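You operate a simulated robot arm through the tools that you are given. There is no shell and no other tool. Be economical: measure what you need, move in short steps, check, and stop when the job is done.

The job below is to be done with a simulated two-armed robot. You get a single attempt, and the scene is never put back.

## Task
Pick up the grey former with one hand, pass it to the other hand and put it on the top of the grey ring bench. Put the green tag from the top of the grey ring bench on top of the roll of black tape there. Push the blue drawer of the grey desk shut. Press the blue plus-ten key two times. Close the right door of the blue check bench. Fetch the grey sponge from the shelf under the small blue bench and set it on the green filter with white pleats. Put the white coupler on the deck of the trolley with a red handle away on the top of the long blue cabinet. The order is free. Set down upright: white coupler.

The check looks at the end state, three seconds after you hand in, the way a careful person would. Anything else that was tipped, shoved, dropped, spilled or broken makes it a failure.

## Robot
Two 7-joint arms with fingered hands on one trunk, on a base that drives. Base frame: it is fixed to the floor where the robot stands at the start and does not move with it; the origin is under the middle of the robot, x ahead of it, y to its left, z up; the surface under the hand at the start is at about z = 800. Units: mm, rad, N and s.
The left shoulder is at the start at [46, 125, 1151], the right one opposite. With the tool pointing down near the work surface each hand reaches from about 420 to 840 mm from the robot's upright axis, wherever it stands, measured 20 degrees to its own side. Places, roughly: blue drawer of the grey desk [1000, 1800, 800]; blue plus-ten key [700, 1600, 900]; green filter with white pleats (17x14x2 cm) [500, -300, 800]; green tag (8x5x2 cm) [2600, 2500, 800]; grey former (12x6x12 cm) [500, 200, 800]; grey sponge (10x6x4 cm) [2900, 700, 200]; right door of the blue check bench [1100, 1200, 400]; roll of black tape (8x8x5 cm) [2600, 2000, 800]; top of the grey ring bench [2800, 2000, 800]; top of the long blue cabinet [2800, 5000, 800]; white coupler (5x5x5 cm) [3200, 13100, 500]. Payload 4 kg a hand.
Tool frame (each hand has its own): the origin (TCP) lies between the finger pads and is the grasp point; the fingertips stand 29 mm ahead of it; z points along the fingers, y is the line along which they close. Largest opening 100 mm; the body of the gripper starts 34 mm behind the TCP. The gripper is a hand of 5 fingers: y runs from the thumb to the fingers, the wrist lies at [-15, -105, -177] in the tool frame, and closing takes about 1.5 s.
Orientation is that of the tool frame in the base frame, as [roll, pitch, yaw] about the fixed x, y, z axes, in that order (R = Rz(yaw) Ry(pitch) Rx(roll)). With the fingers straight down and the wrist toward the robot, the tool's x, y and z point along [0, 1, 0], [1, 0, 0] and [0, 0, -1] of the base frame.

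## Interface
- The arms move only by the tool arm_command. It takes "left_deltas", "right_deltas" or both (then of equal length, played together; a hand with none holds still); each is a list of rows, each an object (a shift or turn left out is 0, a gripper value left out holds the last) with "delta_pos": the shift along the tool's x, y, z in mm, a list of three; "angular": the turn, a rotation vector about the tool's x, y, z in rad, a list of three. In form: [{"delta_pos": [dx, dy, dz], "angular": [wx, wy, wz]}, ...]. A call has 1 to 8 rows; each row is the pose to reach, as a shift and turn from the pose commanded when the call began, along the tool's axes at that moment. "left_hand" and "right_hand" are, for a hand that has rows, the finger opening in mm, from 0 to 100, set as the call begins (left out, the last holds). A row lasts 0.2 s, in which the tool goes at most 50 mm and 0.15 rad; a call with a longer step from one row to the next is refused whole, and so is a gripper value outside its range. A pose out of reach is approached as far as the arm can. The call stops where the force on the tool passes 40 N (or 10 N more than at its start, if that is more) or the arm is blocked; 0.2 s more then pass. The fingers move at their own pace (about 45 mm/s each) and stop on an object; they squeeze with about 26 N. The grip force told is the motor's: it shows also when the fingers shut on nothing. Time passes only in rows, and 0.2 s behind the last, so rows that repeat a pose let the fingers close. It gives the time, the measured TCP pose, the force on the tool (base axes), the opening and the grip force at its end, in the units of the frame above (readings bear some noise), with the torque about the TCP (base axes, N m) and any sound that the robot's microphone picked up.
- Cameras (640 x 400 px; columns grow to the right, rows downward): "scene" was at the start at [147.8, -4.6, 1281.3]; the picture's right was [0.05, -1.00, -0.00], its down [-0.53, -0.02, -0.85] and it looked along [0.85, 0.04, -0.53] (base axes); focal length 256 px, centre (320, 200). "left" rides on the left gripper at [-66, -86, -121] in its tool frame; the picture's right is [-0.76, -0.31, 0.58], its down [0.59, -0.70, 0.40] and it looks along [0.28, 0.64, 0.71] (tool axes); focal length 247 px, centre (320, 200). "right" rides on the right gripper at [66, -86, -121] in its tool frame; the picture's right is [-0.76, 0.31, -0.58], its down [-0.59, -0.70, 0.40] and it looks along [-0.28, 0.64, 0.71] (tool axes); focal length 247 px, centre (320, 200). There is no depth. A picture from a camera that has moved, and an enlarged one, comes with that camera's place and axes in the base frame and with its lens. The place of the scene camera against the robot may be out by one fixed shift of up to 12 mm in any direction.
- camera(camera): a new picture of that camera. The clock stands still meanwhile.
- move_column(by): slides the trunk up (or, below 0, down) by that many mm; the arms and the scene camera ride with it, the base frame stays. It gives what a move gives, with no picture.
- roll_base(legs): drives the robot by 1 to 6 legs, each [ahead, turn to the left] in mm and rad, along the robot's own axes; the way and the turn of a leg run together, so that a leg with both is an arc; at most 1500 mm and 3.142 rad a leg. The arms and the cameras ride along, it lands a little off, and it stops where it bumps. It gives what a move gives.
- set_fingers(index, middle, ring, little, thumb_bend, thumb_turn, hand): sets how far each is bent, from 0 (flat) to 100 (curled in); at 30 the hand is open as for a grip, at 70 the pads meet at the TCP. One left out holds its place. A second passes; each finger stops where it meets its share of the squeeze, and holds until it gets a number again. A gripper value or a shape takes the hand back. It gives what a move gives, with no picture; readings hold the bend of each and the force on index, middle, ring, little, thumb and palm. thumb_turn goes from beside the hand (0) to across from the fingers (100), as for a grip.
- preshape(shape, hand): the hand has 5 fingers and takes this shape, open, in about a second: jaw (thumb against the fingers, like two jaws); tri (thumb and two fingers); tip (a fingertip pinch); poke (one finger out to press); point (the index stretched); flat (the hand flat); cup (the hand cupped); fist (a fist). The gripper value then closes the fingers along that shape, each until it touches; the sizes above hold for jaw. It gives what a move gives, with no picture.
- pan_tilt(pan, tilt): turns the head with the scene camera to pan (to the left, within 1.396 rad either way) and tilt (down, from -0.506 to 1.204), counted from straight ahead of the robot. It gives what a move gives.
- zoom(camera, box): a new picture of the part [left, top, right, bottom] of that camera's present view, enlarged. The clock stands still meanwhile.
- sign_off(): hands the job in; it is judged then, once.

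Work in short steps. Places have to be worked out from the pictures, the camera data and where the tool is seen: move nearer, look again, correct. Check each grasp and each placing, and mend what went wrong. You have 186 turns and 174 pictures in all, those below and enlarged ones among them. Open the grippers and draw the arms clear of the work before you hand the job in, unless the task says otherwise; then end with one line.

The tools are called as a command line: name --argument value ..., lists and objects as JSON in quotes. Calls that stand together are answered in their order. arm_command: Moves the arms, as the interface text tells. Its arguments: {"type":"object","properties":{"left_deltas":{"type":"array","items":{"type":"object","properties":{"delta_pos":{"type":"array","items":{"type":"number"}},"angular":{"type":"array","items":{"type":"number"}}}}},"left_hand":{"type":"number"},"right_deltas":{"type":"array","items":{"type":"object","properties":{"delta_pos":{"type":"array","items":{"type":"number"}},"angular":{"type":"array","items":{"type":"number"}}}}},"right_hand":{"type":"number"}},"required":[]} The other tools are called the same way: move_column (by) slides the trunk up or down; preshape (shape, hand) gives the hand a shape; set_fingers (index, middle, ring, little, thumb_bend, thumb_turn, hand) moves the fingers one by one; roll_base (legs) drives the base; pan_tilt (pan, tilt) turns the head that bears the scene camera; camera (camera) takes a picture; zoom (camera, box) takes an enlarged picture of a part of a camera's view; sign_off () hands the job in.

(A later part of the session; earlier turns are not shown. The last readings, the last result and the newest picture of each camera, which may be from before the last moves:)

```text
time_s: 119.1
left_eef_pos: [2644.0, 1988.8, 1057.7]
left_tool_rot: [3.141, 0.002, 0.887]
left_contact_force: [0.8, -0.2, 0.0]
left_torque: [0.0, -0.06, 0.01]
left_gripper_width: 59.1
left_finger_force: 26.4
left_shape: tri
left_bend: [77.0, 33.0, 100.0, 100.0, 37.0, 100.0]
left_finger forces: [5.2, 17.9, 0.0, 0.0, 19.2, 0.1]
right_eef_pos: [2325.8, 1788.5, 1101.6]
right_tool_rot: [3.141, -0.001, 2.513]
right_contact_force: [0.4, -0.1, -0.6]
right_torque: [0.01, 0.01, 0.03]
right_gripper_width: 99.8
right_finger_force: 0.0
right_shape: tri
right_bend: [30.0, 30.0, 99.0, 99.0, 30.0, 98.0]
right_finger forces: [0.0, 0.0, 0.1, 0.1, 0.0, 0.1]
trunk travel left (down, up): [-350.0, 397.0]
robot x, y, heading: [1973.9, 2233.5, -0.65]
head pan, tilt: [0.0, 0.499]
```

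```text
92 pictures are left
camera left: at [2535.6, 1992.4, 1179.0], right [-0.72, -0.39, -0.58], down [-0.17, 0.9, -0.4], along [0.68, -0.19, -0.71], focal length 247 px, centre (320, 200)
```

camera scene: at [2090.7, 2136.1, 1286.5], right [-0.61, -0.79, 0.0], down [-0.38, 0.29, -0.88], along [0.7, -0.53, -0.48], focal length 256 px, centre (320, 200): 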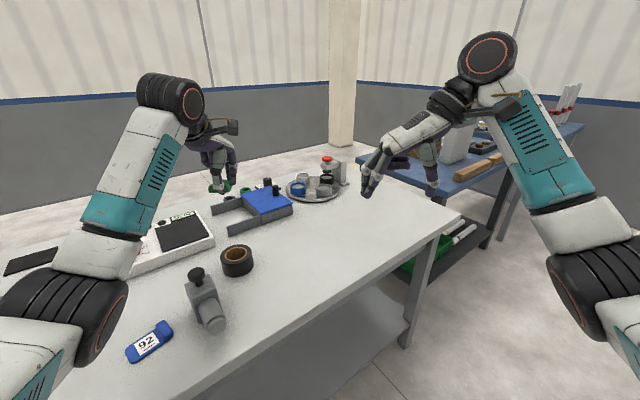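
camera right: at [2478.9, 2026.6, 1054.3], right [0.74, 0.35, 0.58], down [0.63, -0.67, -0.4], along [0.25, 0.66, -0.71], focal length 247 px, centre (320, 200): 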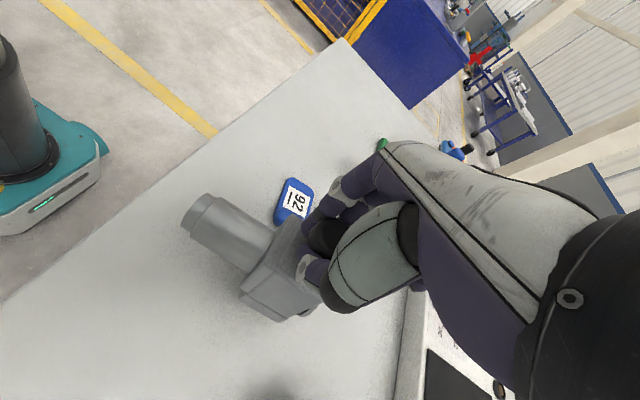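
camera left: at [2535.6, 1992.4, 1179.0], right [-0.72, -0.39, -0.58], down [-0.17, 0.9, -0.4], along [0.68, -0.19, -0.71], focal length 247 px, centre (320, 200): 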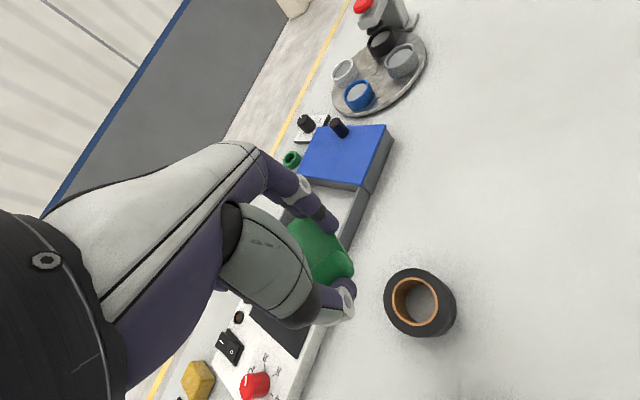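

The tape top is at about (2630,1998) by the wrist camera. I move the tag over it and lower to z≈960 for a better measurement.

arm_command --left_deltas '[{"delta_pos": [-8, -9, 40]}, {"delta_pos": [-15, -17, 80]}, {"delta_pos": [-15, -17, 98]}]'

camera --camera "left"

zoom --camera "scene" --box '[140, 170, 340, 340]'

```text
time_s: 119.9
left_eef_pos: [2622.3, 1985.0, 958.5]
left_tool_rot: [3.142, 0.002, 0.888]
left_contact_force: [0.3, -0.1, 0.2]
left_torque: [0.02, 0.0, -0.02]
left_gripper_width: 59.0
left_finger_force: 26.1
left_shape: tri
left_bend: [77.0, 33.0, 100.0, 100.0, 37.0, 100.0]
left_finger forces: [5.2, 17.8, 0.1, 0.0, 19.1, 0.0]
right_eef_pos: [2327.0, 1788.1, 1102.1]
right_tool_rot: [3.141, 0.0, 2.514]
right_contact_force: [-0.7, 0.3, 0.2]
right_torque: [0.01, 0.0, 0.03]
right_gripper_width: 100.2
right_finger_force: 0.0
right_shape: tri
right_bend: [30.0, 30.0, 99.0, 99.0, 30.0, 98.0]
right_finger forces: [0.0, 0.1, 0.0, 0.0, 0.1, 0.0]
trunk travel left (down, up): [-350.0, 397.0]
robot x, y, heading: [1970.4, 2232.1, -0.652]
head pan, tilt: [0.0, 0.499]
```

```text
91 pictures are left
camera left: at [2513.7, 1989.3, 1080.1], right [-0.72, -0.39, -0.58], down [-0.17, 0.9, -0.4], along [0.68, -0.19, -0.71], focal length 247 px, centre (320, 200)
```

left: 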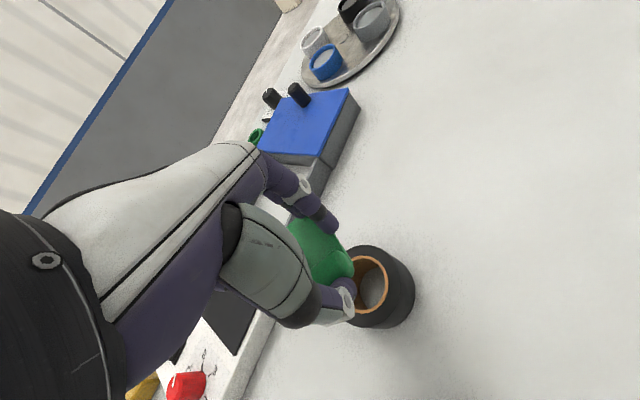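

```text
2.35 times, centred on (240, 255) of scene
camera zoom: at [2090.9, 2136.3, 1286.5], right [-0.61, -0.79, 0.0], down [-0.38, 0.29, -0.88], along [0.7, -0.53, -0.48], focal length 604 px, centre (508, 71)
```

zoom: 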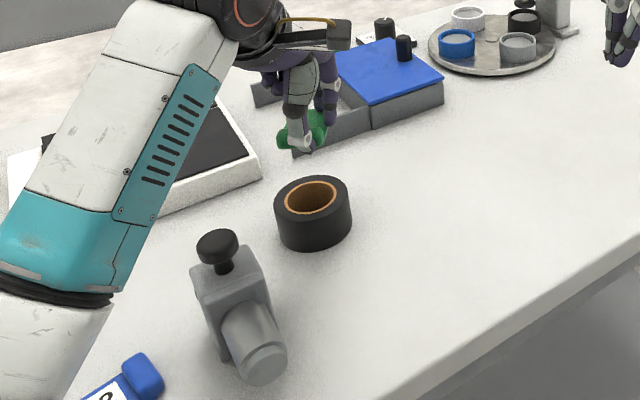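

Tape top centre is (2629,1997) and the tag hangs right over it. I lower to just above contact.

arm_command --left_deltas '[{"delta_pos": [-2, -2, 35]}, {"delta_pos": [-2, -2, 60]}, {"delta_pos": [-2, -2, 68]}]'

arm_command --left_deltas '[{"delta_pos": [0, 0, 2]}, {"delta_pos": [0, 0, 4]}, {"delta_pos": [0, 0, 6]}]'

zoom --camera "scene" --box '[190, 190, 290, 290]'

zoom --camera "left" --box '[240, 160, 420, 340]'

```text
time_s: 120.7
left_eef_pos: [2619.8, 1988.7, 891.9]
left_tool_rot: [-3.141, 0.001, 0.885]
left_contact_force: [-0.3, 0.1, -0.4]
left_torque: [-0.01, -0.01, -0.02]
left_gripper_width: 59.2
left_finger_force: 25.9
left_shape: tri
left_bend: [77.0, 33.0, 100.0, 100.0, 37.0, 100.0]
left_finger forces: [5.0, 17.9, 0.0, 0.0, 19.1, 0.1]
right_eef_pos: [2327.2, 1788.5, 1101.6]
right_tool_rot: [3.141, -0.001, 2.513]
right_contact_force: [0.4, 0.2, -0.4]
right_torque: [0.01, -0.04, -0.02]
right_gripper_width: 99.8
right_finger_force: 0.0
right_shape: tri
right_bend: [30.0, 30.0, 99.0, 99.0, 30.0, 98.0]
right_finger forces: [0.0, 0.0, 0.0, 0.0, 0.0, 0.1]
trunk travel left (down, up): [-350.0, 397.0]
robot x, y, heading: [1976.1, 2239.7, -0.658]
head pan, tilt: [0.0, 0.499]
```

```text
time_s: 121.5
left_eef_pos: [2619.0, 1988.0, 887.1]
left_tool_rot: [-3.141, 0.003, 0.887]
left_contact_force: [-0.7, -0.8, -0.9]
left_torque: [0.02, -0.03, -0.02]
left_gripper_width: 58.7
left_finger_force: 25.8
left_shape: tri
left_bend: [77.0, 33.0, 100.0, 100.0, 37.0, 100.0]
left_finger forces: [5.0, 17.7, 0.0, 0.1, 19.3, 0.1]
right_eef_pos: [2326.7, 1789.5, 1102.1]
right_tool_rot: [-3.141, 0.001, 2.513]
right_contact_force: [-1.0, -0.7, 0.1]
right_torque: [-0.01, 0.02, -0.02]
right_gripper_width: 99.7
right_finger_force: 0.0
right_shape: tri
right_bend: [30.0, 30.0, 99.0, 99.0, 30.0, 98.0]
right_finger forces: [0.0, 0.0, 0.0, 0.0, 0.0, 0.0]
trunk travel left (down, up): [-350.0, 397.0]
robot x, y, heading: [1975.9, 2238.6, -0.653]
head pan, tilt: [0.0, 0.499]
```

```text
4.00 times, centred on (240, 240) of scene
camera zoom: at [2090.8, 2136.3, 1286.5], right [-0.61, -0.79, 0.0], down [-0.38, 0.29, -0.88], along [0.7, -0.53, -0.48], focal length 1026 px, centre (640, 40)
```

zoom: 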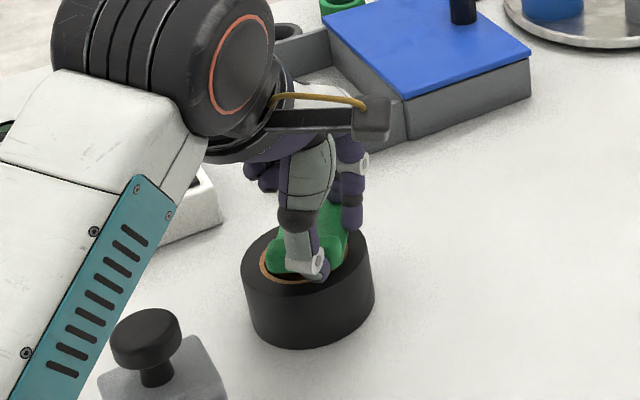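

```text
2.22 times, centred on (330, 250) of left
camera zoom: at [2510.8, 1991.3, 1007.2], right [-0.72, -0.39, -0.58], down [-0.17, 0.9, -0.4], along [0.68, -0.19, -0.71], focal length 549 px, centre (298, 89)
```

zoom: 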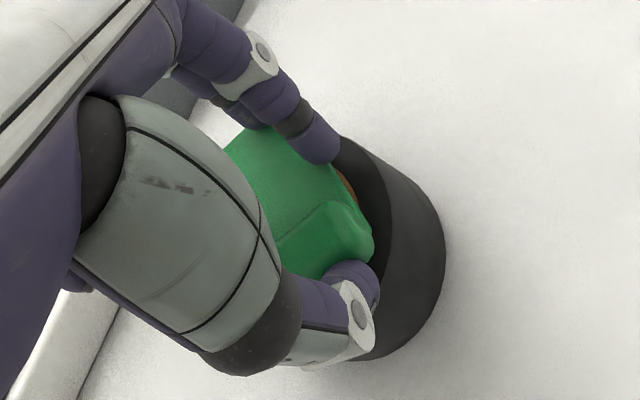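

Not touching yet, and the tag sits about 12 mm too far away from me relative to the roll. I shift it back 12 mm and lower further in small steps.

arm_command --left_deltas '[{"delta_pos": [0, -6, -2]}, {"delta_pos": [0, -12, -2]}, {"delta_pos": [0, -12, 1]}, {"delta_pos": [0, -12, 3]}, {"delta_pos": [0, -12, 5]}]'

zoom --camera "scene" --box '[190, 190, 290, 290]'

```text
time_s: 122.7
left_eef_pos: [2607.4, 1996.0, 880.8]
left_tool_rot: [3.141, 0.002, 0.887]
left_contact_force: [-0.7, -0.4, 0.3]
left_torque: [0.03, 0.0, 0.0]
left_gripper_width: 58.8
left_finger_force: 25.7
left_shape: tri
left_bend: [77.0, 33.0, 100.0, 100.0, 37.0, 100.0]
left_finger forces: [5.0, 17.8, 0.0, 0.0, 19.2, 0.0]
right_eef_pos: [2326.5, 1788.7, 1102.8]
right_tool_rot: [-3.141, -0.001, 2.516]
right_contact_force: [-1.3, -0.3, -0.5]
right_torque: [-0.01, 0.01, 0.01]
right_gripper_width: 99.5
right_finger_force: 0.0
right_shape: tri
right_bend: [30.0, 30.0, 99.0, 99.0, 30.0, 98.0]
right_finger forces: [0.1, 0.0, 0.0, 0.0, 0.1, 0.0]
trunk travel left (down, up): [-350.0, 397.0]
robot x, y, heading: [1974.4, 2233.1, -0.651]
head pan, tilt: [0.0, 0.499]
```

```text
4.00 times, centred on (240, 240) of scene
camera zoom: at [2090.8, 2136.3, 1286.5], right [-0.61, -0.79, 0.0], down [-0.38, 0.29, -0.88], along [0.7, -0.53, -0.48], focal length 1026 px, centre (640, 40)
```

zoom: 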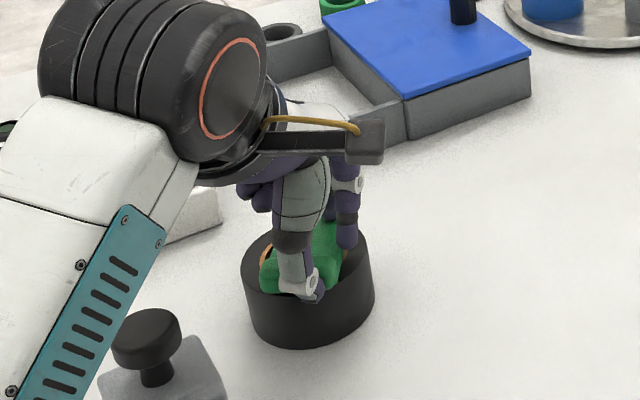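

Well centred now. I continue down in 2 mm steps until contact.

arm_command --left_deltas '[{"delta_pos": [0, 0, 2]}, {"delta_pos": [0, 0, 4]}]'

zoom --camera "scene" --box '[190, 190, 290, 290]'

```text
time_s: 123.3
left_eef_pos: [2608.7, 1993.4, 877.7]
left_tool_rot: [3.137, 0.002, 0.887]
left_contact_force: [-0.1, 0.9, 5.9]
left_torque: [-0.11, -0.22, 0.0]
left_gripper_width: 59.0
left_finger_force: 26.2
left_shape: tri
left_bend: [77.0, 33.0, 100.0, 100.0, 37.0, 100.0]
left_finger forces: [5.0, 17.2, 0.0, 0.0, 19.1, 0.1]
right_eef_pos: [2327.1, 1789.5, 1102.9]
right_tool_rot: [3.14, -0.001, 2.514]
right_contact_force: [0.2, 0.9, 0.0]
right_torque: [0.04, 0.01, -0.01]
right_gripper_width: 99.7
right_finger_force: 0.1
right_shape: tri
right_bend: [30.0, 30.0, 99.0, 99.0, 30.0, 98.0]
right_finger forces: [0.1, 0.0, 0.0, 0.0, 0.0, 0.0]
trunk travel left (down, up): [-350.0, 397.0]
robot x, y, heading: [1972.2, 2234.0, -0.649]
head pan, tilt: [0.0, 0.499]
```

```text
4.00 times, centred on (240, 240) of scene
camera zoom: at [2090.2, 2136.6, 1286.7], right [-0.61, -0.79, 0.0], down [-0.38, 0.29, -0.88], along [0.7, -0.53, -0.48], focal length 1026 px, centre (640, 40)
```

zoom: 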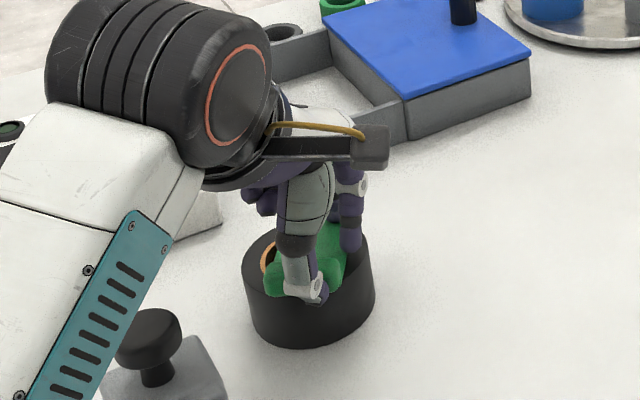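

Contact (6 N). I open the left hand and rise straight up.

arm_command --left_deltas '[{}, {}, {}, {}, {}, {}]' --left_hand 100

arm_command --left_deltas '[{"delta_pos": [0, 0, -15]}, {"delta_pos": [0, 0, -45]}, {"delta_pos": [0, 0, -90]}, {"delta_pos": [0, 0, -135]}, {"delta_pos": [0, 0, -180]}, {"delta_pos": [0, 0, -225]}]'

camera --camera "scene"

zoom --camera "left" --box '[280, 180, 500, 380]'

```text
time_s: 124.7
left_eef_pos: [2608.6, 1993.7, 877.0]
left_tool_rot: [3.141, 0.003, 0.887]
left_contact_force: [0.0, 0.0, 3.8]
left_torque: [-0.07, -0.18, 0.01]
left_gripper_width: 99.0
left_finger_force: 0.0
left_shape: tri
left_bend: [30.0, 30.0, 99.0, 100.0, 30.0, 98.0]
left_finger forces: [0.0, 3.6, 0.1, 0.0, 0.1, 0.1]
right_eef_pos: [2327.9, 1789.4, 1102.8]
right_tool_rot: [3.141, -0.001, 2.512]
right_contact_force: [-0.4, 0.1, 0.3]
right_torque: [0.04, -0.01, 0.01]
right_gripper_width: 99.8
right_finger_force: 0.0
right_shape: tri
right_bend: [30.0, 30.0, 99.0, 99.0, 30.0, 98.0]
right_finger forces: [0.0, 0.0, 0.1, 0.0, 0.0, 0.0]
trunk travel left (down, up): [-350.0, 397.0]
robot x, y, heading: [1972.3, 2235.8, -0.657]
head pan, tilt: [0.0, 0.499]
```

```text
time_s: 126.1
left_eef_pos: [2609.8, 1995.0, 1104.9]
left_tool_rot: [3.141, 0.002, 0.887]
left_contact_force: [0.5, -0.5, -0.2]
left_torque: [0.02, -0.01, -0.01]
left_gripper_width: 99.9
left_finger_force: 0.1
left_shape: tri
left_bend: [30.0, 30.0, 99.0, 100.0, 30.0, 98.0]
left_finger forces: [0.0, 0.0, 0.1, 0.1, 0.0, 0.1]
right_eef_pos: [2326.9, 1789.0, 1103.3]
right_tool_rot: [-3.141, 0.001, 2.512]
right_contact_force: [-0.8, 0.6, 0.3]
right_torque: [-0.02, -0.03, 0.01]
right_gripper_width: 99.8
right_finger_force: 0.1
right_shape: tri
right_bend: [30.0, 30.0, 99.0, 99.0, 30.0, 98.0]
right_finger forces: [0.0, 0.0, 0.1, 0.0, 0.1, 0.0]
trunk travel left (down, up): [-350.0, 397.0]
robot x, y, heading: [1971.6, 2237.6, -0.655]
head pan, tilt: [0.0, 0.499]
```

```text
85 pictures are left
camera scene: at [2090.4, 2136.4, 1286.6], right [-0.61, -0.79, 0.0], down [-0.38, 0.29, -0.88], along [0.7, -0.53, -0.48], focal length 256 px, centre (320, 200)
```

scene: 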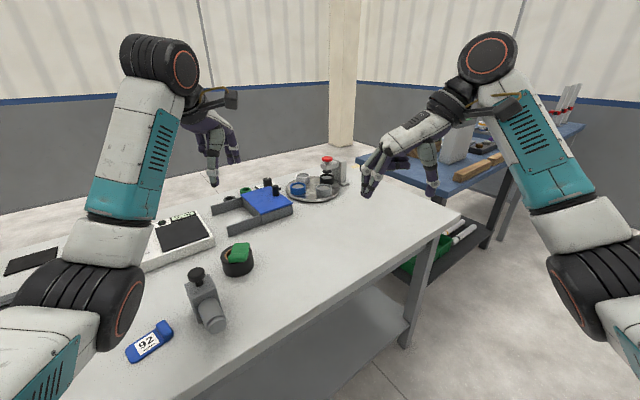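

```text
2.00 times, centred on (390, 280) of left
camera zoom: at [2502.1, 1999.7, 1227.0], right [-0.72, -0.39, -0.58], down [-0.17, 0.9, -0.4], along [0.67, -0.19, -0.71], focal length 494 px, centre (180, 40)
```

zoom: 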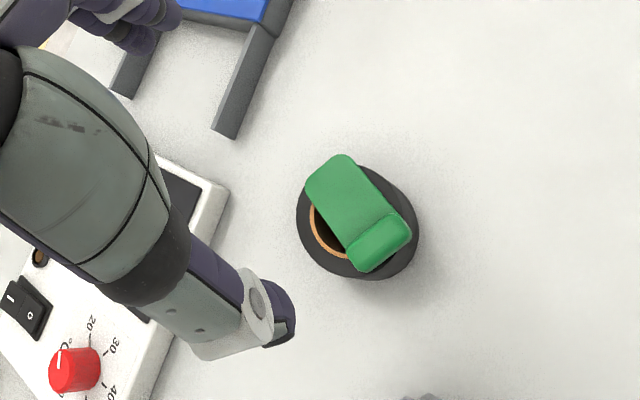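

The tag lies flat on the tape roll. Now to the console: I drive to about (1550,1750) and face −x.

roll_base --legs '[[0, -1.63], [640, 0], [0, -0.86]]'

pan_tilt --pan 0.1 --tilt 0.6

camera --camera "scene"

```text
time_s: 135.9
left_eef_pos: [924.5, 1525.6, 1106.2]
left_tool_rot: [3.141, 0.002, -1.561]
left_contact_force: [0.7, -0.5, 0.1]
left_torque: [-0.02, -0.02, 0.01]
left_gripper_width: 99.6
left_finger_force: 0.1
left_shape: tri
left_bend: [30.0, 30.0, 99.0, 100.0, 30.0, 98.0]
left_finger forces: [0.1, 0.1, 0.0, 0.0, 0.1, 0.0]
right_eef_pos: [1007.0, 1865.6, 1102.5]
right_tool_rot: [-3.141, 0.001, 0.066]
right_contact_force: [0.0, 1.0, 0.2]
right_torque: [0.04, 0.0, -0.02]
right_gripper_width: 99.7
right_finger_force: 0.0
right_shape: tri
right_bend: [30.0, 30.0, 99.0, 99.0, 30.0, 98.0]
right_finger forces: [0.0, 0.0, 0.0, 0.0, 0.0, 0.1]
trunk travel left (down, up): [-350.0, 397.0]
robot x, y, heading: [1568.1, 1744.3, -3.099]
head pan, tilt: [0.0, 0.499]
```

```text
time_s: 136.6
left_eef_pos: [924.1, 1525.4, 1105.6]
left_tool_rot: [-3.141, 0.001, -1.562]
left_contact_force: [0.1, 0.0, -0.3]
left_torque: [-0.03, 0.01, -0.02]
left_gripper_width: 99.6
left_finger_force: 0.1
left_shape: tri
left_bend: [30.0, 30.0, 99.0, 100.0, 30.0, 98.0]
left_finger forces: [0.0, 0.1, 0.0, 0.0, 0.0, 0.1]
right_eef_pos: [1008.4, 1864.4, 1102.8]
right_tool_rot: [3.141, 0.0, 0.065]
right_contact_force: [-0.5, 0.1, -1.0]
right_torque: [0.02, 0.02, -0.04]
right_gripper_width: 99.9
right_finger_force: 0.1
right_shape: tri
right_bend: [30.0, 30.0, 99.0, 99.0, 30.0, 98.0]
right_finger forces: [0.0, 0.0, 0.0, 0.0, 0.1, 0.1]
trunk travel left (down, up): [-350.0, 397.0]
robot x, y, heading: [1565.2, 1750.6, -3.102]
head pan, tilt: [0.099, 0.6]
```

```text
83 pictures are left
camera scene: at [1423.4, 1725.9, 1277.4], right [-0.14, 0.99, 0.0], down [0.56, 0.08, -0.83], along [-0.82, -0.11, -0.56], focal length 256 px, centre (320, 200)
```

scene: 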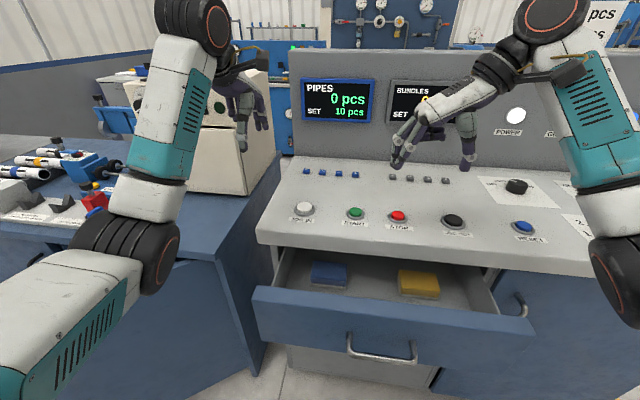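

The drawer is open by about 90 mm (front at x≈1097, y 1547–2093). I zoom in on the four small blue keys to read the labels, and ready the hands (right fist, left poke).

zoom --camera "scene" --box '[280, 150, 380, 200]'

preshape --shape "fist" --hand "right"

preshape --shape "poke" --hand "left"

camera --camera "left"

```text
6.40 times, centred on (330, 175) of scene
camera zoom: at [1423.4, 1725.9, 1277.4], right [-0.14, 0.99, 0.0], down [0.56, 0.08, -0.83], along [-0.82, -0.11, -0.56], focal length 1642 px, centre (256, 360)
```

zoom: 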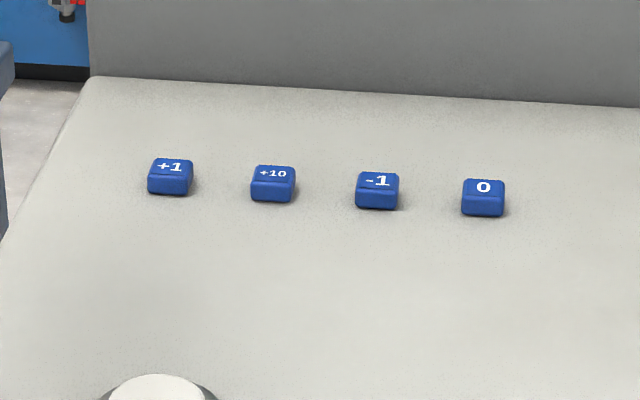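

```text
time_s: 137.5
left_eef_pos: [922.9, 1524.3, 1104.7]
left_tool_rot: [3.141, 0.001, -1.562]
left_contact_force: [1.4, -0.1, -0.3]
left_torque: [-0.03, -0.03, 0.02]
left_gripper_width: 99.6
left_finger_force: 0.0
left_shape: tri
left_bend: [30.0, 30.0, 99.0, 100.0, 30.0, 98.0]
left_finger forces: [0.1, 0.0, 0.0, 0.0, 0.0, 0.1]
right_eef_pos: [1008.8, 1865.4, 1102.8]
right_tool_rot: [3.141, 0.001, 0.067]
right_contact_force: [0.5, -0.2, 0.3]
right_torque: [0.01, -0.01, 0.0]
right_gripper_width: 0.0
right_finger_force: 0.0
right_shape: fist
right_bend: [99.0, 100.0, 99.0, 100.0, 87.0, 84.0]
right_finger forces: [0.0, 0.1, 0.1, 0.0, 0.0, 0.0]
trunk travel left (down, up): [-350.0, 397.0]
robot x, y, heading: [1565.8, 1746.1, -3.1]
head pan, tilt: [0.099, 0.6]
```

```text
time_s: 138.4
left_eef_pos: [924.5, 1524.4, 1105.0]
left_tool_rot: [3.142, 0.001, -1.561]
left_contact_force: [0.0, 0.2, 0.2]
left_torque: [0.01, 0.02, 0.02]
left_gripper_width: 0.1
left_finger_force: 0.2
left_shape: poke
left_bend: [70.0, 70.0, 99.0, 99.0, 100.0, 100.0]
left_finger forces: [0.0, 0.0, 0.0, 0.1, 0.0, 0.1]
right_eef_pos: [1008.8, 1864.5, 1102.2]
right_tool_rot: [-3.141, 0.0, 0.067]
right_contact_force: [0.2, 0.0, 0.3]
right_torque: [-0.01, 0.01, -0.03]
right_gripper_width: 0.0
right_finger_force: 0.1
right_shape: fist
right_bend: [99.0, 100.0, 99.0, 100.0, 87.0, 84.0]
right_finger forces: [0.0, 0.1, 0.0, 0.0, 0.0, 0.0]
trunk travel left (down, up): [-350.0, 397.0]
robot x, y, heading: [1565.7, 1746.9, -3.105]
head pan, tilt: [0.099, 0.6]
```

```text
81 pictures are left
camera left: at [1008.8, 1591.0, 1226.2], right [0.3, 0.76, -0.58], down [0.71, -0.58, -0.4], along [-0.64, -0.29, -0.71], focal length 247 px, centre (320, 200)
```

left: 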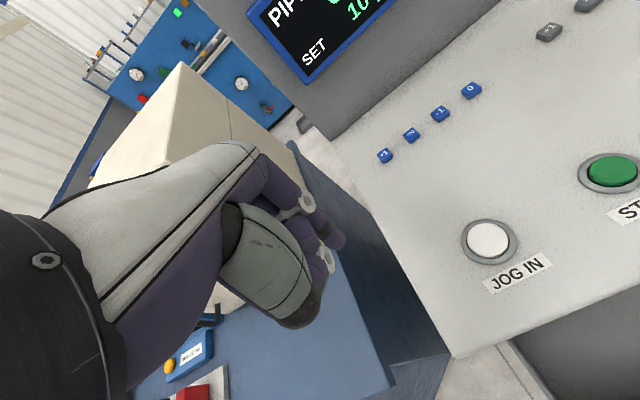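

The second key is "+10". First the drawer: I draw the right fist back and tilt it to point forward, before lowering it in front of the drawer panel. I also fold the left middle finger away.

arm_command --right_deltas '[{"delta_pos": [30, 7, 0], "angular": [0, -0.15, 0]}, {"delta_pos": [60, 14, 0], "angular": [0, -0.3, 0]}, {"delta_pos": [90, 21, 0], "angular": [0, -0.45, 0]}, {"delta_pos": [120, 28, 0], "angular": [0, -0.6, 0]}, {"delta_pos": [150, 35, 0], "angular": [0, -0.75, 0]}, {"delta_pos": [180, 42, 0], "angular": [0, -0.9, 0]}, {"delta_pos": [205, 49, 0], "angular": [0, -1.05, 0]}, {"delta_pos": [227, 55, 0], "angular": [0, -1.2, 0]}]'

set_fingers --hand "left" --middle 100

```text
time_s: 140.2
left_eef_pos: [924.1, 1524.4, 1105.5]
left_tool_rot: [3.14, 0.001, -1.559]
left_contact_force: [0.4, 0.4, -0.1]
left_torque: [-0.03, 0.02, 0.01]
left_gripper_width: 0.0
left_finger_force: 0.1
left_shape: poke
left_bend: [70.0, 70.0, 99.0, 99.0, 100.0, 100.0]
left_finger forces: [0.0, 0.0, 0.0, 0.0, 0.0, 0.0]
right_eef_pos: [1109.7, 1833.7, 1151.1]
right_tool_rot: [-3.139, 1.202, 0.071]
right_contact_force: [0.1, 0.8, -0.1]
right_torque: [0.01, -0.02, -0.01]
right_gripper_width: 0.0
right_finger_force: 0.0
right_shape: fist
right_bend: [99.0, 100.0, 99.0, 100.0, 87.0, 84.0]
right_finger forces: [0.0, 0.0, 0.1, 0.0, 0.0, 0.1]
right hand out of reach, approached as far as the arm can: row 6, 7, 8
trunk travel left (down, up): [-350.0, 397.0]
robot x, y, heading: [1564.5, 1748.1, -3.105]
head pan, tilt: [0.099, 0.6]
```

```text
time_s: 141.2
left_eef_pos: [923.2, 1524.8, 1104.5]
left_tool_rot: [3.14, 0.001, -1.56]
left_contact_force: [0.1, -0.7, -0.3]
left_torque: [0.0, -0.01, 0.01]
left_gripper_width: 25.2
left_finger_force: 0.1
left_shape: fingers
left_bend: [70.0, 100.0, 99.0, 99.0, 100.0, 100.0]
left_finger forces: [0.0, 0.0, 0.0, 0.0, 0.1, 0.0]
right_eef_pos: [1110.3, 1834.6, 1151.2]
right_tool_rot: [3.141, 1.199, 0.067]
right_contact_force: [0.5, -0.4, 0.7]
right_torque: [0.03, 0.0, -0.05]
right_gripper_width: 0.0
right_finger_force: 0.1
right_shape: fist
right_bend: [99.0, 100.0, 99.0, 100.0, 87.0, 84.0]
right_finger forces: [0.0, 0.0, 0.0, 0.0, 0.1, 0.0]
trunk travel left (down, up): [-350.0, 397.0]
robot x, y, heading: [1570.2, 1752.9, -3.1]
head pan, tilt: [0.099, 0.6]
```

The right arm needs more room, so I back the base 220 mm and then lower the fist in front of the drawer.

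roll_base --legs '[[-220, 0]]'

arm_command --right_deltas '[{"delta_pos": [45, 2, 17]}, {"delta_pos": [90, 4, 34]}, {"delta_pos": [135, 6, 52]}, {"delta_pos": [180, 8, 70]}, {"delta_pos": [225, 10, 87]}, {"delta_pos": [270, 12, 105]}, {"delta_pos": [315, 14, 122]}, {"delta_pos": [360, 16, 140]}]'

camera --camera "scene"

```text
time_s: 142.8
left_eef_pos: [1143.9, 1533.3, 1105.3]
left_tool_rot: [3.14, 0.002, -1.56]
left_contact_force: [0.4, -0.3, 0.3]
left_torque: [-0.04, -0.02, -0.01]
left_gripper_width: 25.1
left_finger_force: 0.2
left_shape: fingers
left_bend: [70.0, 100.0, 99.0, 99.0, 100.0, 100.0]
left_finger forces: [0.0, 0.0, 0.1, 0.1, 0.1, 0.0]
right_eef_pos: [1329.2, 1842.1, 1152.6]
right_tool_rot: [-3.141, 1.198, 0.068]
right_contact_force: [0.4, 0.1, 0.3]
right_torque: [0.02, 0.03, -0.01]
right_gripper_width: 0.0
right_finger_force: 0.0
right_shape: fist
right_bend: [99.0, 100.0, 99.0, 100.0, 87.0, 84.0]
right_finger forces: [0.0, 0.0, 0.0, 0.0, 0.1, 0.1]
trunk travel left (down, up): [-350.0, 397.0]
robot x, y, heading: [1784.8, 1757.7, -3.1]
head pan, tilt: [0.099, 0.6]
```

```text
time_s: 144.6
left_eef_pos: [1143.2, 1533.2, 1106.0]
left_tool_rot: [-3.141, 0.002, -1.558]
left_contact_force: [0.2, 0.7, 0.1]
left_torque: [-0.01, 0.0, 0.04]
left_gripper_width: 24.8
left_finger_force: 0.1
left_shape: fingers
left_bend: [70.0, 100.0, 99.0, 99.0, 100.0, 100.0]
left_finger forces: [0.0, 0.0, 0.1, 0.0, 0.0, 0.1]
right_eef_pos: [1331.6, 1826.9, 761.3]
right_tool_rot: [3.139, 1.201, 0.067]
right_contact_force: [-0.3, 0.6, 0.1]
right_torque: [-0.01, 0.01, 0.02]
right_gripper_width: 0.0
right_finger_force: 0.0
right_shape: fist
right_bend: [99.0, 100.0, 99.0, 100.0, 87.0, 84.0]
right_finger forces: [0.0, 0.0, 0.1, 0.0, 0.0, 0.0]
right hand out of reach, approached as far as the arm can: row 1, 2, 3
trunk travel left (down, up): [-350.0, 397.0]
robot x, y, heading: [1784.6, 1757.1, -3.101]
head pan, tilt: [0.099, 0.6]
```

```text
80 pictures are left
camera scene: at [1642.6, 1734.5, 1277.4], right [-0.14, 0.99, 0.0], down [0.56, 0.08, -0.82], along [-0.82, -0.11, -0.57], focal length 256 px, centre (320, 200)
```

scene: 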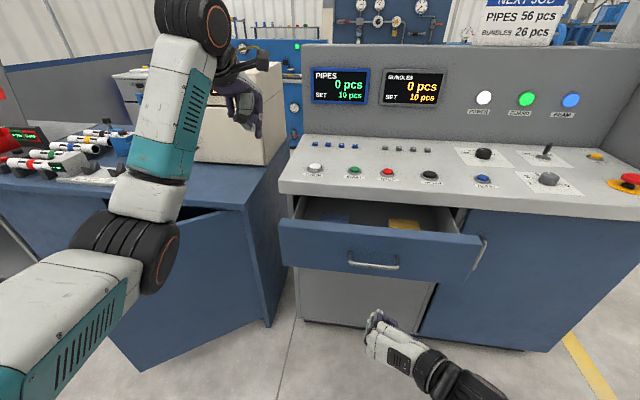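

The handle is in the middle of the panel, so I will push beside it at y≈1960, z≈740. I shift the fist there, then drive 230 mm closer.

arm_command --right_deltas '[{"delta_pos": [10, -45, 4]}, {"delta_pos": [20, -90, 8]}, {"delta_pos": [28, -133, 11]}]'

roll_base --legs '[[225, 0]]'

camera --camera "scene"

```text
time_s: 145.4
left_eef_pos: [1142.9, 1533.2, 1104.9]
left_tool_rot: [-3.141, 0.002, -1.56]
left_contact_force: [0.5, -0.6, 0.2]
left_torque: [-0.01, 0.0, -0.01]
left_gripper_width: 25.0
left_finger_force: 0.0
left_shape: fingers
left_bend: [70.0, 100.0, 99.0, 99.0, 100.0, 100.0]
left_finger forces: [0.0, 0.1, 0.1, 0.1, 0.0, 0.0]
right_eef_pos: [1324.3, 1960.7, 737.1]
right_tool_rot: [3.138, 1.2, 0.066]
right_contact_force: [0.0, -0.6, 0.2]
right_torque: [-0.02, -0.01, -0.01]
right_gripper_width: 0.0
right_finger_force: 0.1
right_shape: fist
right_bend: [99.0, 100.0, 99.0, 100.0, 87.0, 84.0]
right_finger forces: [0.0, 0.0, 0.1, 0.1, 0.0, 0.1]
trunk travel left (down, up): [-350.0, 397.0]
robot x, y, heading: [1792.0, 1753.8, -3.098]
head pan, tilt: [0.099, 0.6]
```

```text
time_s: 147.2
left_eef_pos: [916.3, 1522.8, 1104.4]
left_tool_rot: [-3.14, 0.001, -1.557]
left_contact_force: [-0.9, -0.4, -0.6]
left_torque: [0.03, 0.02, 0.0]
left_gripper_width: 25.0
left_finger_force: 0.0
left_shape: fingers
left_bend: [70.0, 100.0, 99.0, 99.0, 100.0, 100.0]
left_finger forces: [0.0, 0.1, 0.1, 0.0, 0.0, 0.1]
right_eef_pos: [1095.6, 1949.0, 737.6]
right_tool_rot: [3.141, 1.2, 0.069]
right_contact_force: [-0.7, -0.4, 0.1]
right_torque: [-0.06, 0.01, 0.0]
right_gripper_width: 0.0
right_finger_force: 0.0
right_shape: fist
right_bend: [100.0, 100.0, 100.0, 100.0, 88.0, 83.0]
right_finger forces: [0.1, 0.1, 0.1, 0.0, 0.1, 0.1]
trunk travel left (down, up): [-350.0, 397.0]
robot x, y, heading: [1563.8, 1750.6, -3.097]
head pan, tilt: [0.099, 0.6]
```

```text
79 pictures are left
camera scene: at [1414.2, 1725.0, 1277.3], right [-0.14, 0.99, 0.0], down [0.56, 0.08, -0.82], along [-0.82, -0.12, -0.57], focal length 256 px, centre (320, 200)
```

scene: 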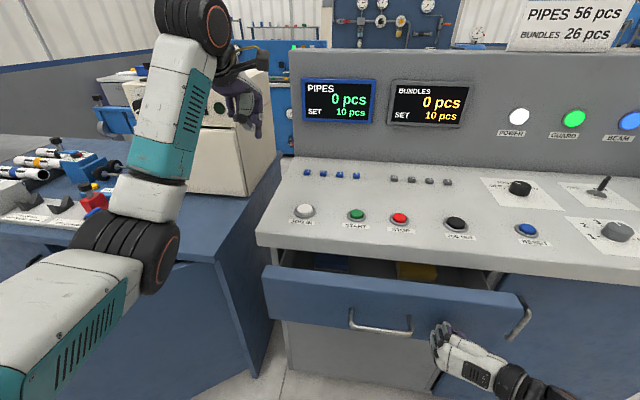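

The drawer has already moved part way in. I push on with the arm in small steps.

arm_command --right_deltas '[{"delta_pos": [-4, 0, 9]}, {"delta_pos": [-7, 0, 19]}, {"delta_pos": [-11, 0, 28]}, {"delta_pos": [-14, 0, 37]}, {"delta_pos": [-18, 0, 46]}, {"delta_pos": [-22, 0, 56]}, {"delta_pos": [-25, 0, 65]}, {"delta_pos": [-29, 0, 74]}]'

camera --camera "scene"

```text
time_s: 149.0
left_eef_pos: [915.5, 1522.1, 1106.3]
left_tool_rot: [-3.141, 0.002, -1.556]
left_contact_force: [0.6, 0.5, 0.5]
left_torque: [-0.04, -0.02, 0.04]
left_gripper_width: 25.0
left_finger_force: 0.0
left_shape: fingers
left_bend: [70.0, 100.0, 99.0, 99.0, 100.0, 100.0]
left_finger forces: [0.0, 0.0, 0.0, 0.1, 0.1, 0.0]
right_eef_pos: [1017.4, 1944.7, 736.2]
right_tool_rot: [3.14, 1.199, 0.068]
right_contact_force: [0.4, 0.6, 0.1]
right_torque: [-0.01, 0.0, 0.03]
right_gripper_width: 0.0
right_finger_force: 0.0
right_shape: fist
right_bend: [100.0, 100.0, 100.0, 100.0, 88.0, 83.0]
right_finger forces: [0.0, 0.1, 0.0, 0.0, 0.0, 0.1]
trunk travel left (down, up): [-350.0, 397.0]
robot x, y, heading: [1558.6, 1749.5, -3.098]
head pan, tilt: [0.099, 0.6]
```

```text
78 pictures are left
camera scene: at [1414.7, 1725.0, 1277.4], right [-0.14, 0.99, 0.0], down [0.56, 0.08, -0.82], along [-0.82, -0.12, -0.57], focal length 256 px, centre (320, 200)
```

scene: 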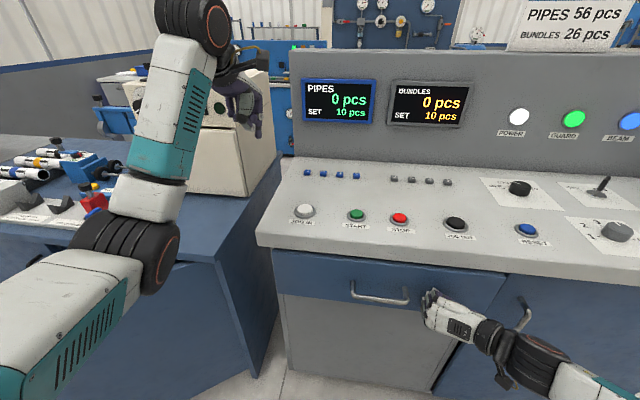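

Nearly shut. I push further until it meets resistance.

arm_command --right_deltas '[{"delta_pos": [-3, 0, 7]}, {"delta_pos": [-6, 0, 14]}, {"delta_pos": [-8, 0, 21]}, {"delta_pos": [-11, 0, 28]}, {"delta_pos": [-14, 0, 35]}, {"delta_pos": [-17, 0, 43]}]'

zoom --camera "scene" --box '[240, 210, 560, 400]'

```text
time_s: 150.4
left_eef_pos: [918.9, 1522.9, 1106.5]
left_tool_rot: [3.14, 0.001, -1.556]
left_contact_force: [0.6, 0.2, 0.2]
left_torque: [0.01, 0.02, -0.02]
left_gripper_width: 25.2
left_finger_force: 0.1
left_shape: fingers
left_bend: [70.0, 100.0, 99.0, 99.0, 100.0, 100.0]
left_finger forces: [0.1, 0.0, 0.0, 0.0, 0.1, 0.1]
right_eef_pos: [974.0, 1939.2, 734.7]
right_tool_rot: [3.141, 1.197, 0.075]
right_contact_force: [22.8, 2.9, 1.6]
right_torque: [-0.04, 0.31, 0.28]
right_gripper_width: 0.0
right_finger_force: 0.1
right_shape: fist
right_bend: [100.0, 100.0, 100.0, 100.0, 89.0, 83.0]
right_finger forces: [0.0, 0.0, 14.0, 0.1, 10.8, 0.0]
trunk travel left (down, up): [-350.0, 397.0]
robot x, y, heading: [1559.6, 1745.9, -3.098]
head pan, tilt: [0.099, 0.6]
```

```text
2.00 times, centred on (400, 305) of scene
camera zoom: at [1417.5, 1725.3, 1277.7], right [-0.14, 0.99, 0.0], down [0.56, 0.08, -0.83], along [-0.82, -0.12, -0.56], focal length 513 px, centre (160, -10)
```

zoom: 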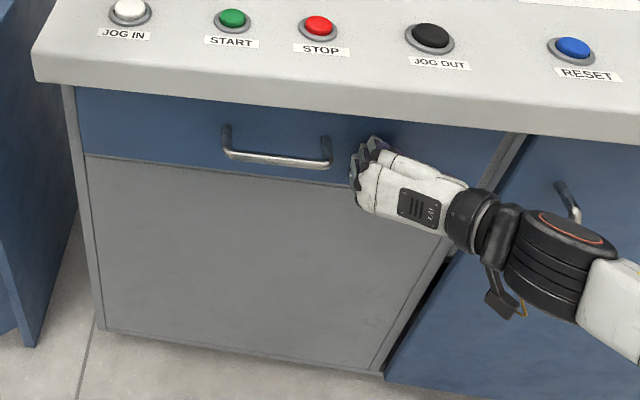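

The drawer is shut (firm resistance, flush). I draw the right fist back and move the left poking hand over toward the +10 key.

arm_command --right_deltas '[{"delta_pos": [9, 0, -24]}, {"delta_pos": [18, 0, -48]}, {"delta_pos": [27, 0, -72]}, {"delta_pos": [36, 0, -96]}, {"delta_pos": [36, 0, -96]}]' --left_deltas '[{"delta_pos": [-21, 38, 0]}, {"delta_pos": [-42, 76, 0]}, {"delta_pos": [-64, 114, 20]}, {"delta_pos": [-86, 150, 45]}, {"delta_pos": [-107, 183, 70]}]'

camera --camera "left"

zoom --camera "scene" --box '[240, 60, 440, 220]'

```text
time_s: 151.6
left_eef_pos: [757.4, 1614.7, 1046.3]
left_tool_rot: [3.137, 0.001, -1.559]
left_contact_force: [0.4, -0.3, -0.7]
left_torque: [0.02, -0.02, -0.02]
left_gripper_width: 24.7
left_finger_force: 0.0
left_shape: fingers
left_bend: [70.0, 100.0, 99.0, 99.0, 100.0, 100.0]
left_finger forces: [0.0, 0.0, 0.0, 0.1, 0.1, 0.1]
left hand out of reach, approached as far as the arm can: row 5
right_eef_pos: [1071.7, 1949.5, 736.8]
right_tool_rot: [-3.138, 1.2, 0.072]
right_contact_force: [0.5, -0.7, -0.2]
right_torque: [-0.01, -0.01, -0.04]
right_gripper_width: 0.0
right_finger_force: 0.1
right_shape: fist
right_bend: [100.0, 100.0, 100.0, 100.0, 88.0, 83.0]
right_finger forces: [0.0, 0.0, 0.1, 0.0, 0.0, 0.1]
trunk travel left (down, up): [-350.0, 397.0]
robot x, y, heading: [1558.0, 1745.6, -3.102]
head pan, tilt: [0.099, 0.6]
```

```text
76 pictures are left
camera left: at [843.0, 1681.4, 1168.8], right [0.3, 0.76, -0.58], down [0.71, -0.58, -0.4], along [-0.64, -0.29, -0.71], focal length 247 px, centre (320, 200)
```

left: 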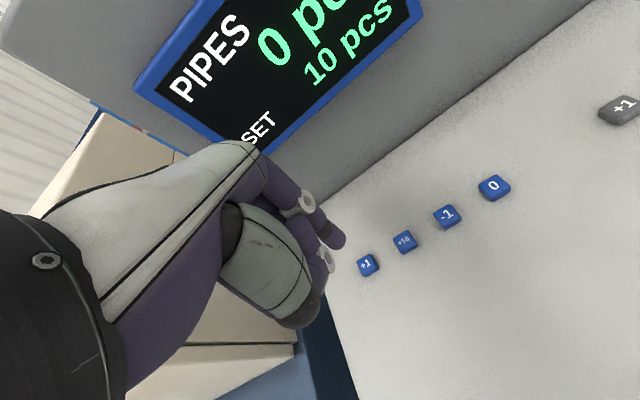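

```text
2.50 times, centred on (340, 140) of scene
camera zoom: at [1414.5, 1724.0, 1277.3], right [-0.14, 0.99, 0.0], down [0.56, 0.08, -0.82], along [-0.82, -0.12, -0.57], focal length 641 px, centre (270, 350)
```

zoom: 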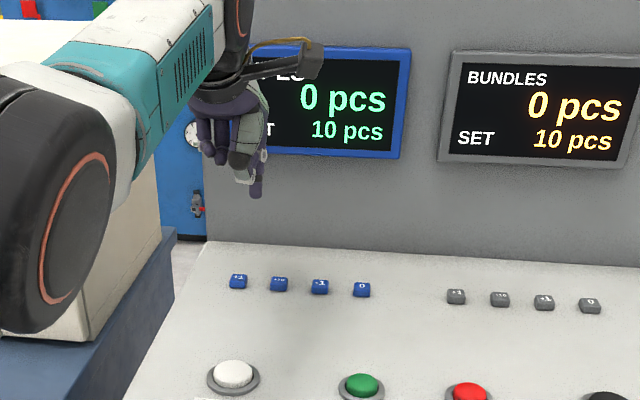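

The +10 key's top is at about (728,1645,899) and the index tip is 6 mm ahead and 5 mm to the side of the TCP. I drive 70 mm closer for reach, then move the finger above the key.

roll_base --legs '[[70, 0]]'

camera --camera "left"

```text
time_s: 152.6
left_eef_pos: [687.6, 1614.5, 1045.0]
left_tool_rot: [3.141, 0.002, -1.56]
left_contact_force: [-0.4, 0.8, 0.3]
left_torque: [-0.01, 0.01, -0.03]
left_gripper_width: 24.9
left_finger_force: 0.1
left_shape: fingers
left_bend: [70.0, 100.0, 99.0, 99.0, 100.0, 100.0]
left_finger forces: [0.1, 0.0, 0.0, 0.1, 0.0, 0.0]
right_eef_pos: [1001.3, 1946.5, 736.8]
right_tool_rot: [-3.141, 1.196, 0.07]
right_contact_force: [-0.1, 0.1, -0.4]
right_torque: [0.0, -0.01, 0.02]
right_gripper_width: 0.1
right_finger_force: 0.0
right_shape: fist
right_bend: [100.0, 100.0, 100.0, 100.0, 88.0, 83.0]
right_finger forces: [0.0, 0.0, 0.0, 0.0, 0.1, 0.0]
trunk travel left (down, up): [-350.0, 397.0]
robot x, y, heading: [1488.5, 1744.3, -3.104]
head pan, tilt: [0.099, 0.6]
```

```text
74 pictures are left
camera left: at [772.2, 1681.1, 1167.5], right [0.3, 0.76, -0.58], down [0.71, -0.58, -0.4], along [-0.64, -0.29, -0.71], focal length 247 px, centre (320, 200)
```

left: 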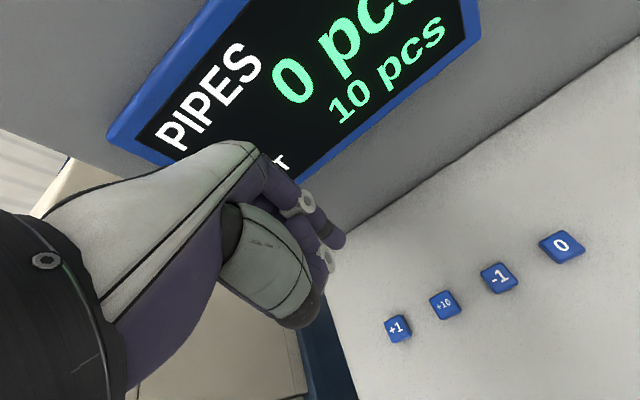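

Key confirmed at (730,1646). I place the fingertip 17 mm above it.

arm_command --left_deltas '[{"delta_pos": [-9, -16, 20]}, {"delta_pos": [-18, -32, 45]}, {"delta_pos": [-26, -48, 75]}, {"delta_pos": [-26, -48, 100]}]'

zoom --camera "left" --box '[260, 180, 420, 300]'

zoom --camera "scene" --box '[240, 120, 380, 220]'

```text
time_s: 153.6
left_eef_pos: [734.7, 1641.1, 948.5]
left_tool_rot: [-3.14, 0.003, -1.559]
left_contact_force: [-0.6, 0.3, -0.3]
left_torque: [0.01, 0.0, 0.05]
left_gripper_width: 25.0
left_finger_force: 0.1
left_shape: fingers
left_bend: [70.0, 100.0, 99.0, 99.0, 100.0, 100.0]
left_finger forces: [0.0, 0.0, 0.0, 0.0, 0.0, 0.1]
right_eef_pos: [1001.2, 1947.0, 737.3]
right_tool_rot: [3.142, 1.199, 0.067]
right_contact_force: [-0.7, -0.2, -0.5]
right_torque: [0.0, 0.01, -0.03]
right_gripper_width: 0.0
right_finger_force: 0.1
right_shape: fist
right_bend: [100.0, 100.0, 100.0, 100.0, 88.0, 83.0]
right_finger forces: [0.0, 0.0, 0.0, 0.0, 0.0, 0.0]
trunk travel left (down, up): [-350.0, 397.0]
robot x, y, heading: [1488.8, 1743.5, -3.098]
head pan, tilt: [0.099, 0.6]
```

```text
3.33 times, centred on (340, 240) of left
camera zoom: at [819.3, 1708.3, 1070.1], right [0.3, 0.76, -0.58], down [0.71, -0.58, -0.4], along [-0.64, -0.29, -0.71], focal length 823 px, centre (253, 67)
```

zoom: 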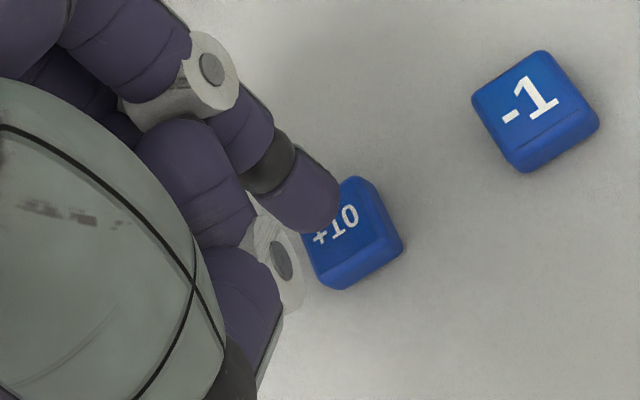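

```text
4.00 times, centred on (310, 170) of scene
camera zoom: at [1344.7, 1722.5, 1277.4], right [-0.14, 0.99, 0.0], down [0.56, 0.08, -0.82], along [-0.82, -0.11, -0.57], focal length 1026 px, centre (360, 320)
```

zoom: 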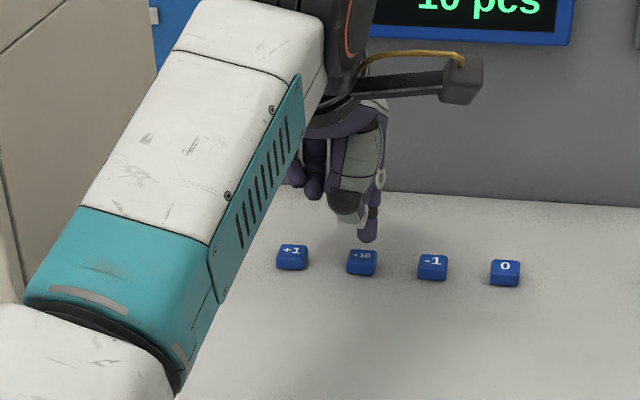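

The fingertip is right over "+10". I press down in small steps to TCP z≈922 and come back up, then read the display.

arm_command --left_deltas '[{"delta_pos": [2, 2, 10]}, {"delta_pos": [2, 2, 17]}, {"delta_pos": [2, 2, 21]}, {"delta_pos": [2, 2, 24]}, {"delta_pos": [2, 2, 27]}]'

zoom --camera "scene" --box '[280, 50, 500, 200]'

```text
time_s: 154.8
left_eef_pos: [733.0, 1640.5, 931.8]
left_tool_rot: [3.121, 0.004, -1.561]
left_contact_force: [-8.2, -1.1, 36.4]
left_torque: [0.22, 0.35, 0.05]
left_gripper_width: 24.3
left_finger_force: 18.1
left_shape: fingers
left_bend: [70.0, 100.0, 99.0, 99.0, 100.0, 100.0]
left_finger forces: [36.4, 0.0, 0.1, 0.0, 0.0, 0.0]
right_eef_pos: [1003.2, 1945.8, 740.2]
right_tool_rot: [3.141, 1.203, 0.068]
right_contact_force: [0.3, 0.1, -0.3]
right_torque: [0.01, -0.01, -0.01]
right_gripper_width: 0.0
right_finger_force: 0.1
right_shape: fist
right_bend: [100.0, 100.0, 100.0, 100.0, 88.0, 83.0]
right_finger forces: [0.0, 0.0, 0.0, 0.1, 0.0, 0.0]
trunk travel left (down, up): [-350.0, 397.0]
robot x, y, heading: [1488.4, 1746.8, -3.104]
head pan, tilt: [0.099, 0.6]
heard: click
```

```text
2.67 times, centred on (390, 125) of scene
camera zoom: at [1347.9, 1723.1, 1278.3], right [-0.14, 0.99, 0.0], down [0.56, 0.08, -0.83], along [-0.82, -0.11, -0.56], focal length 684 px, centre (133, 400)
```

zoom: 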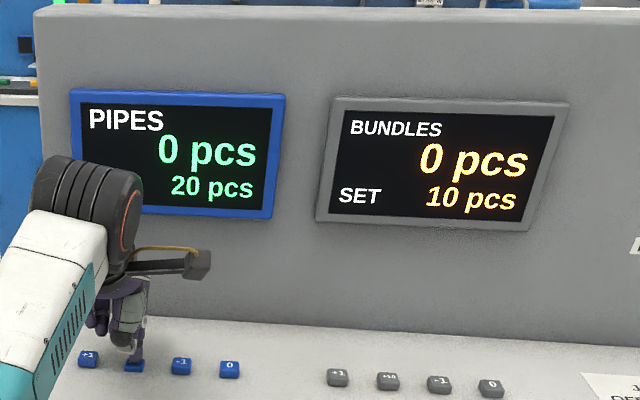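

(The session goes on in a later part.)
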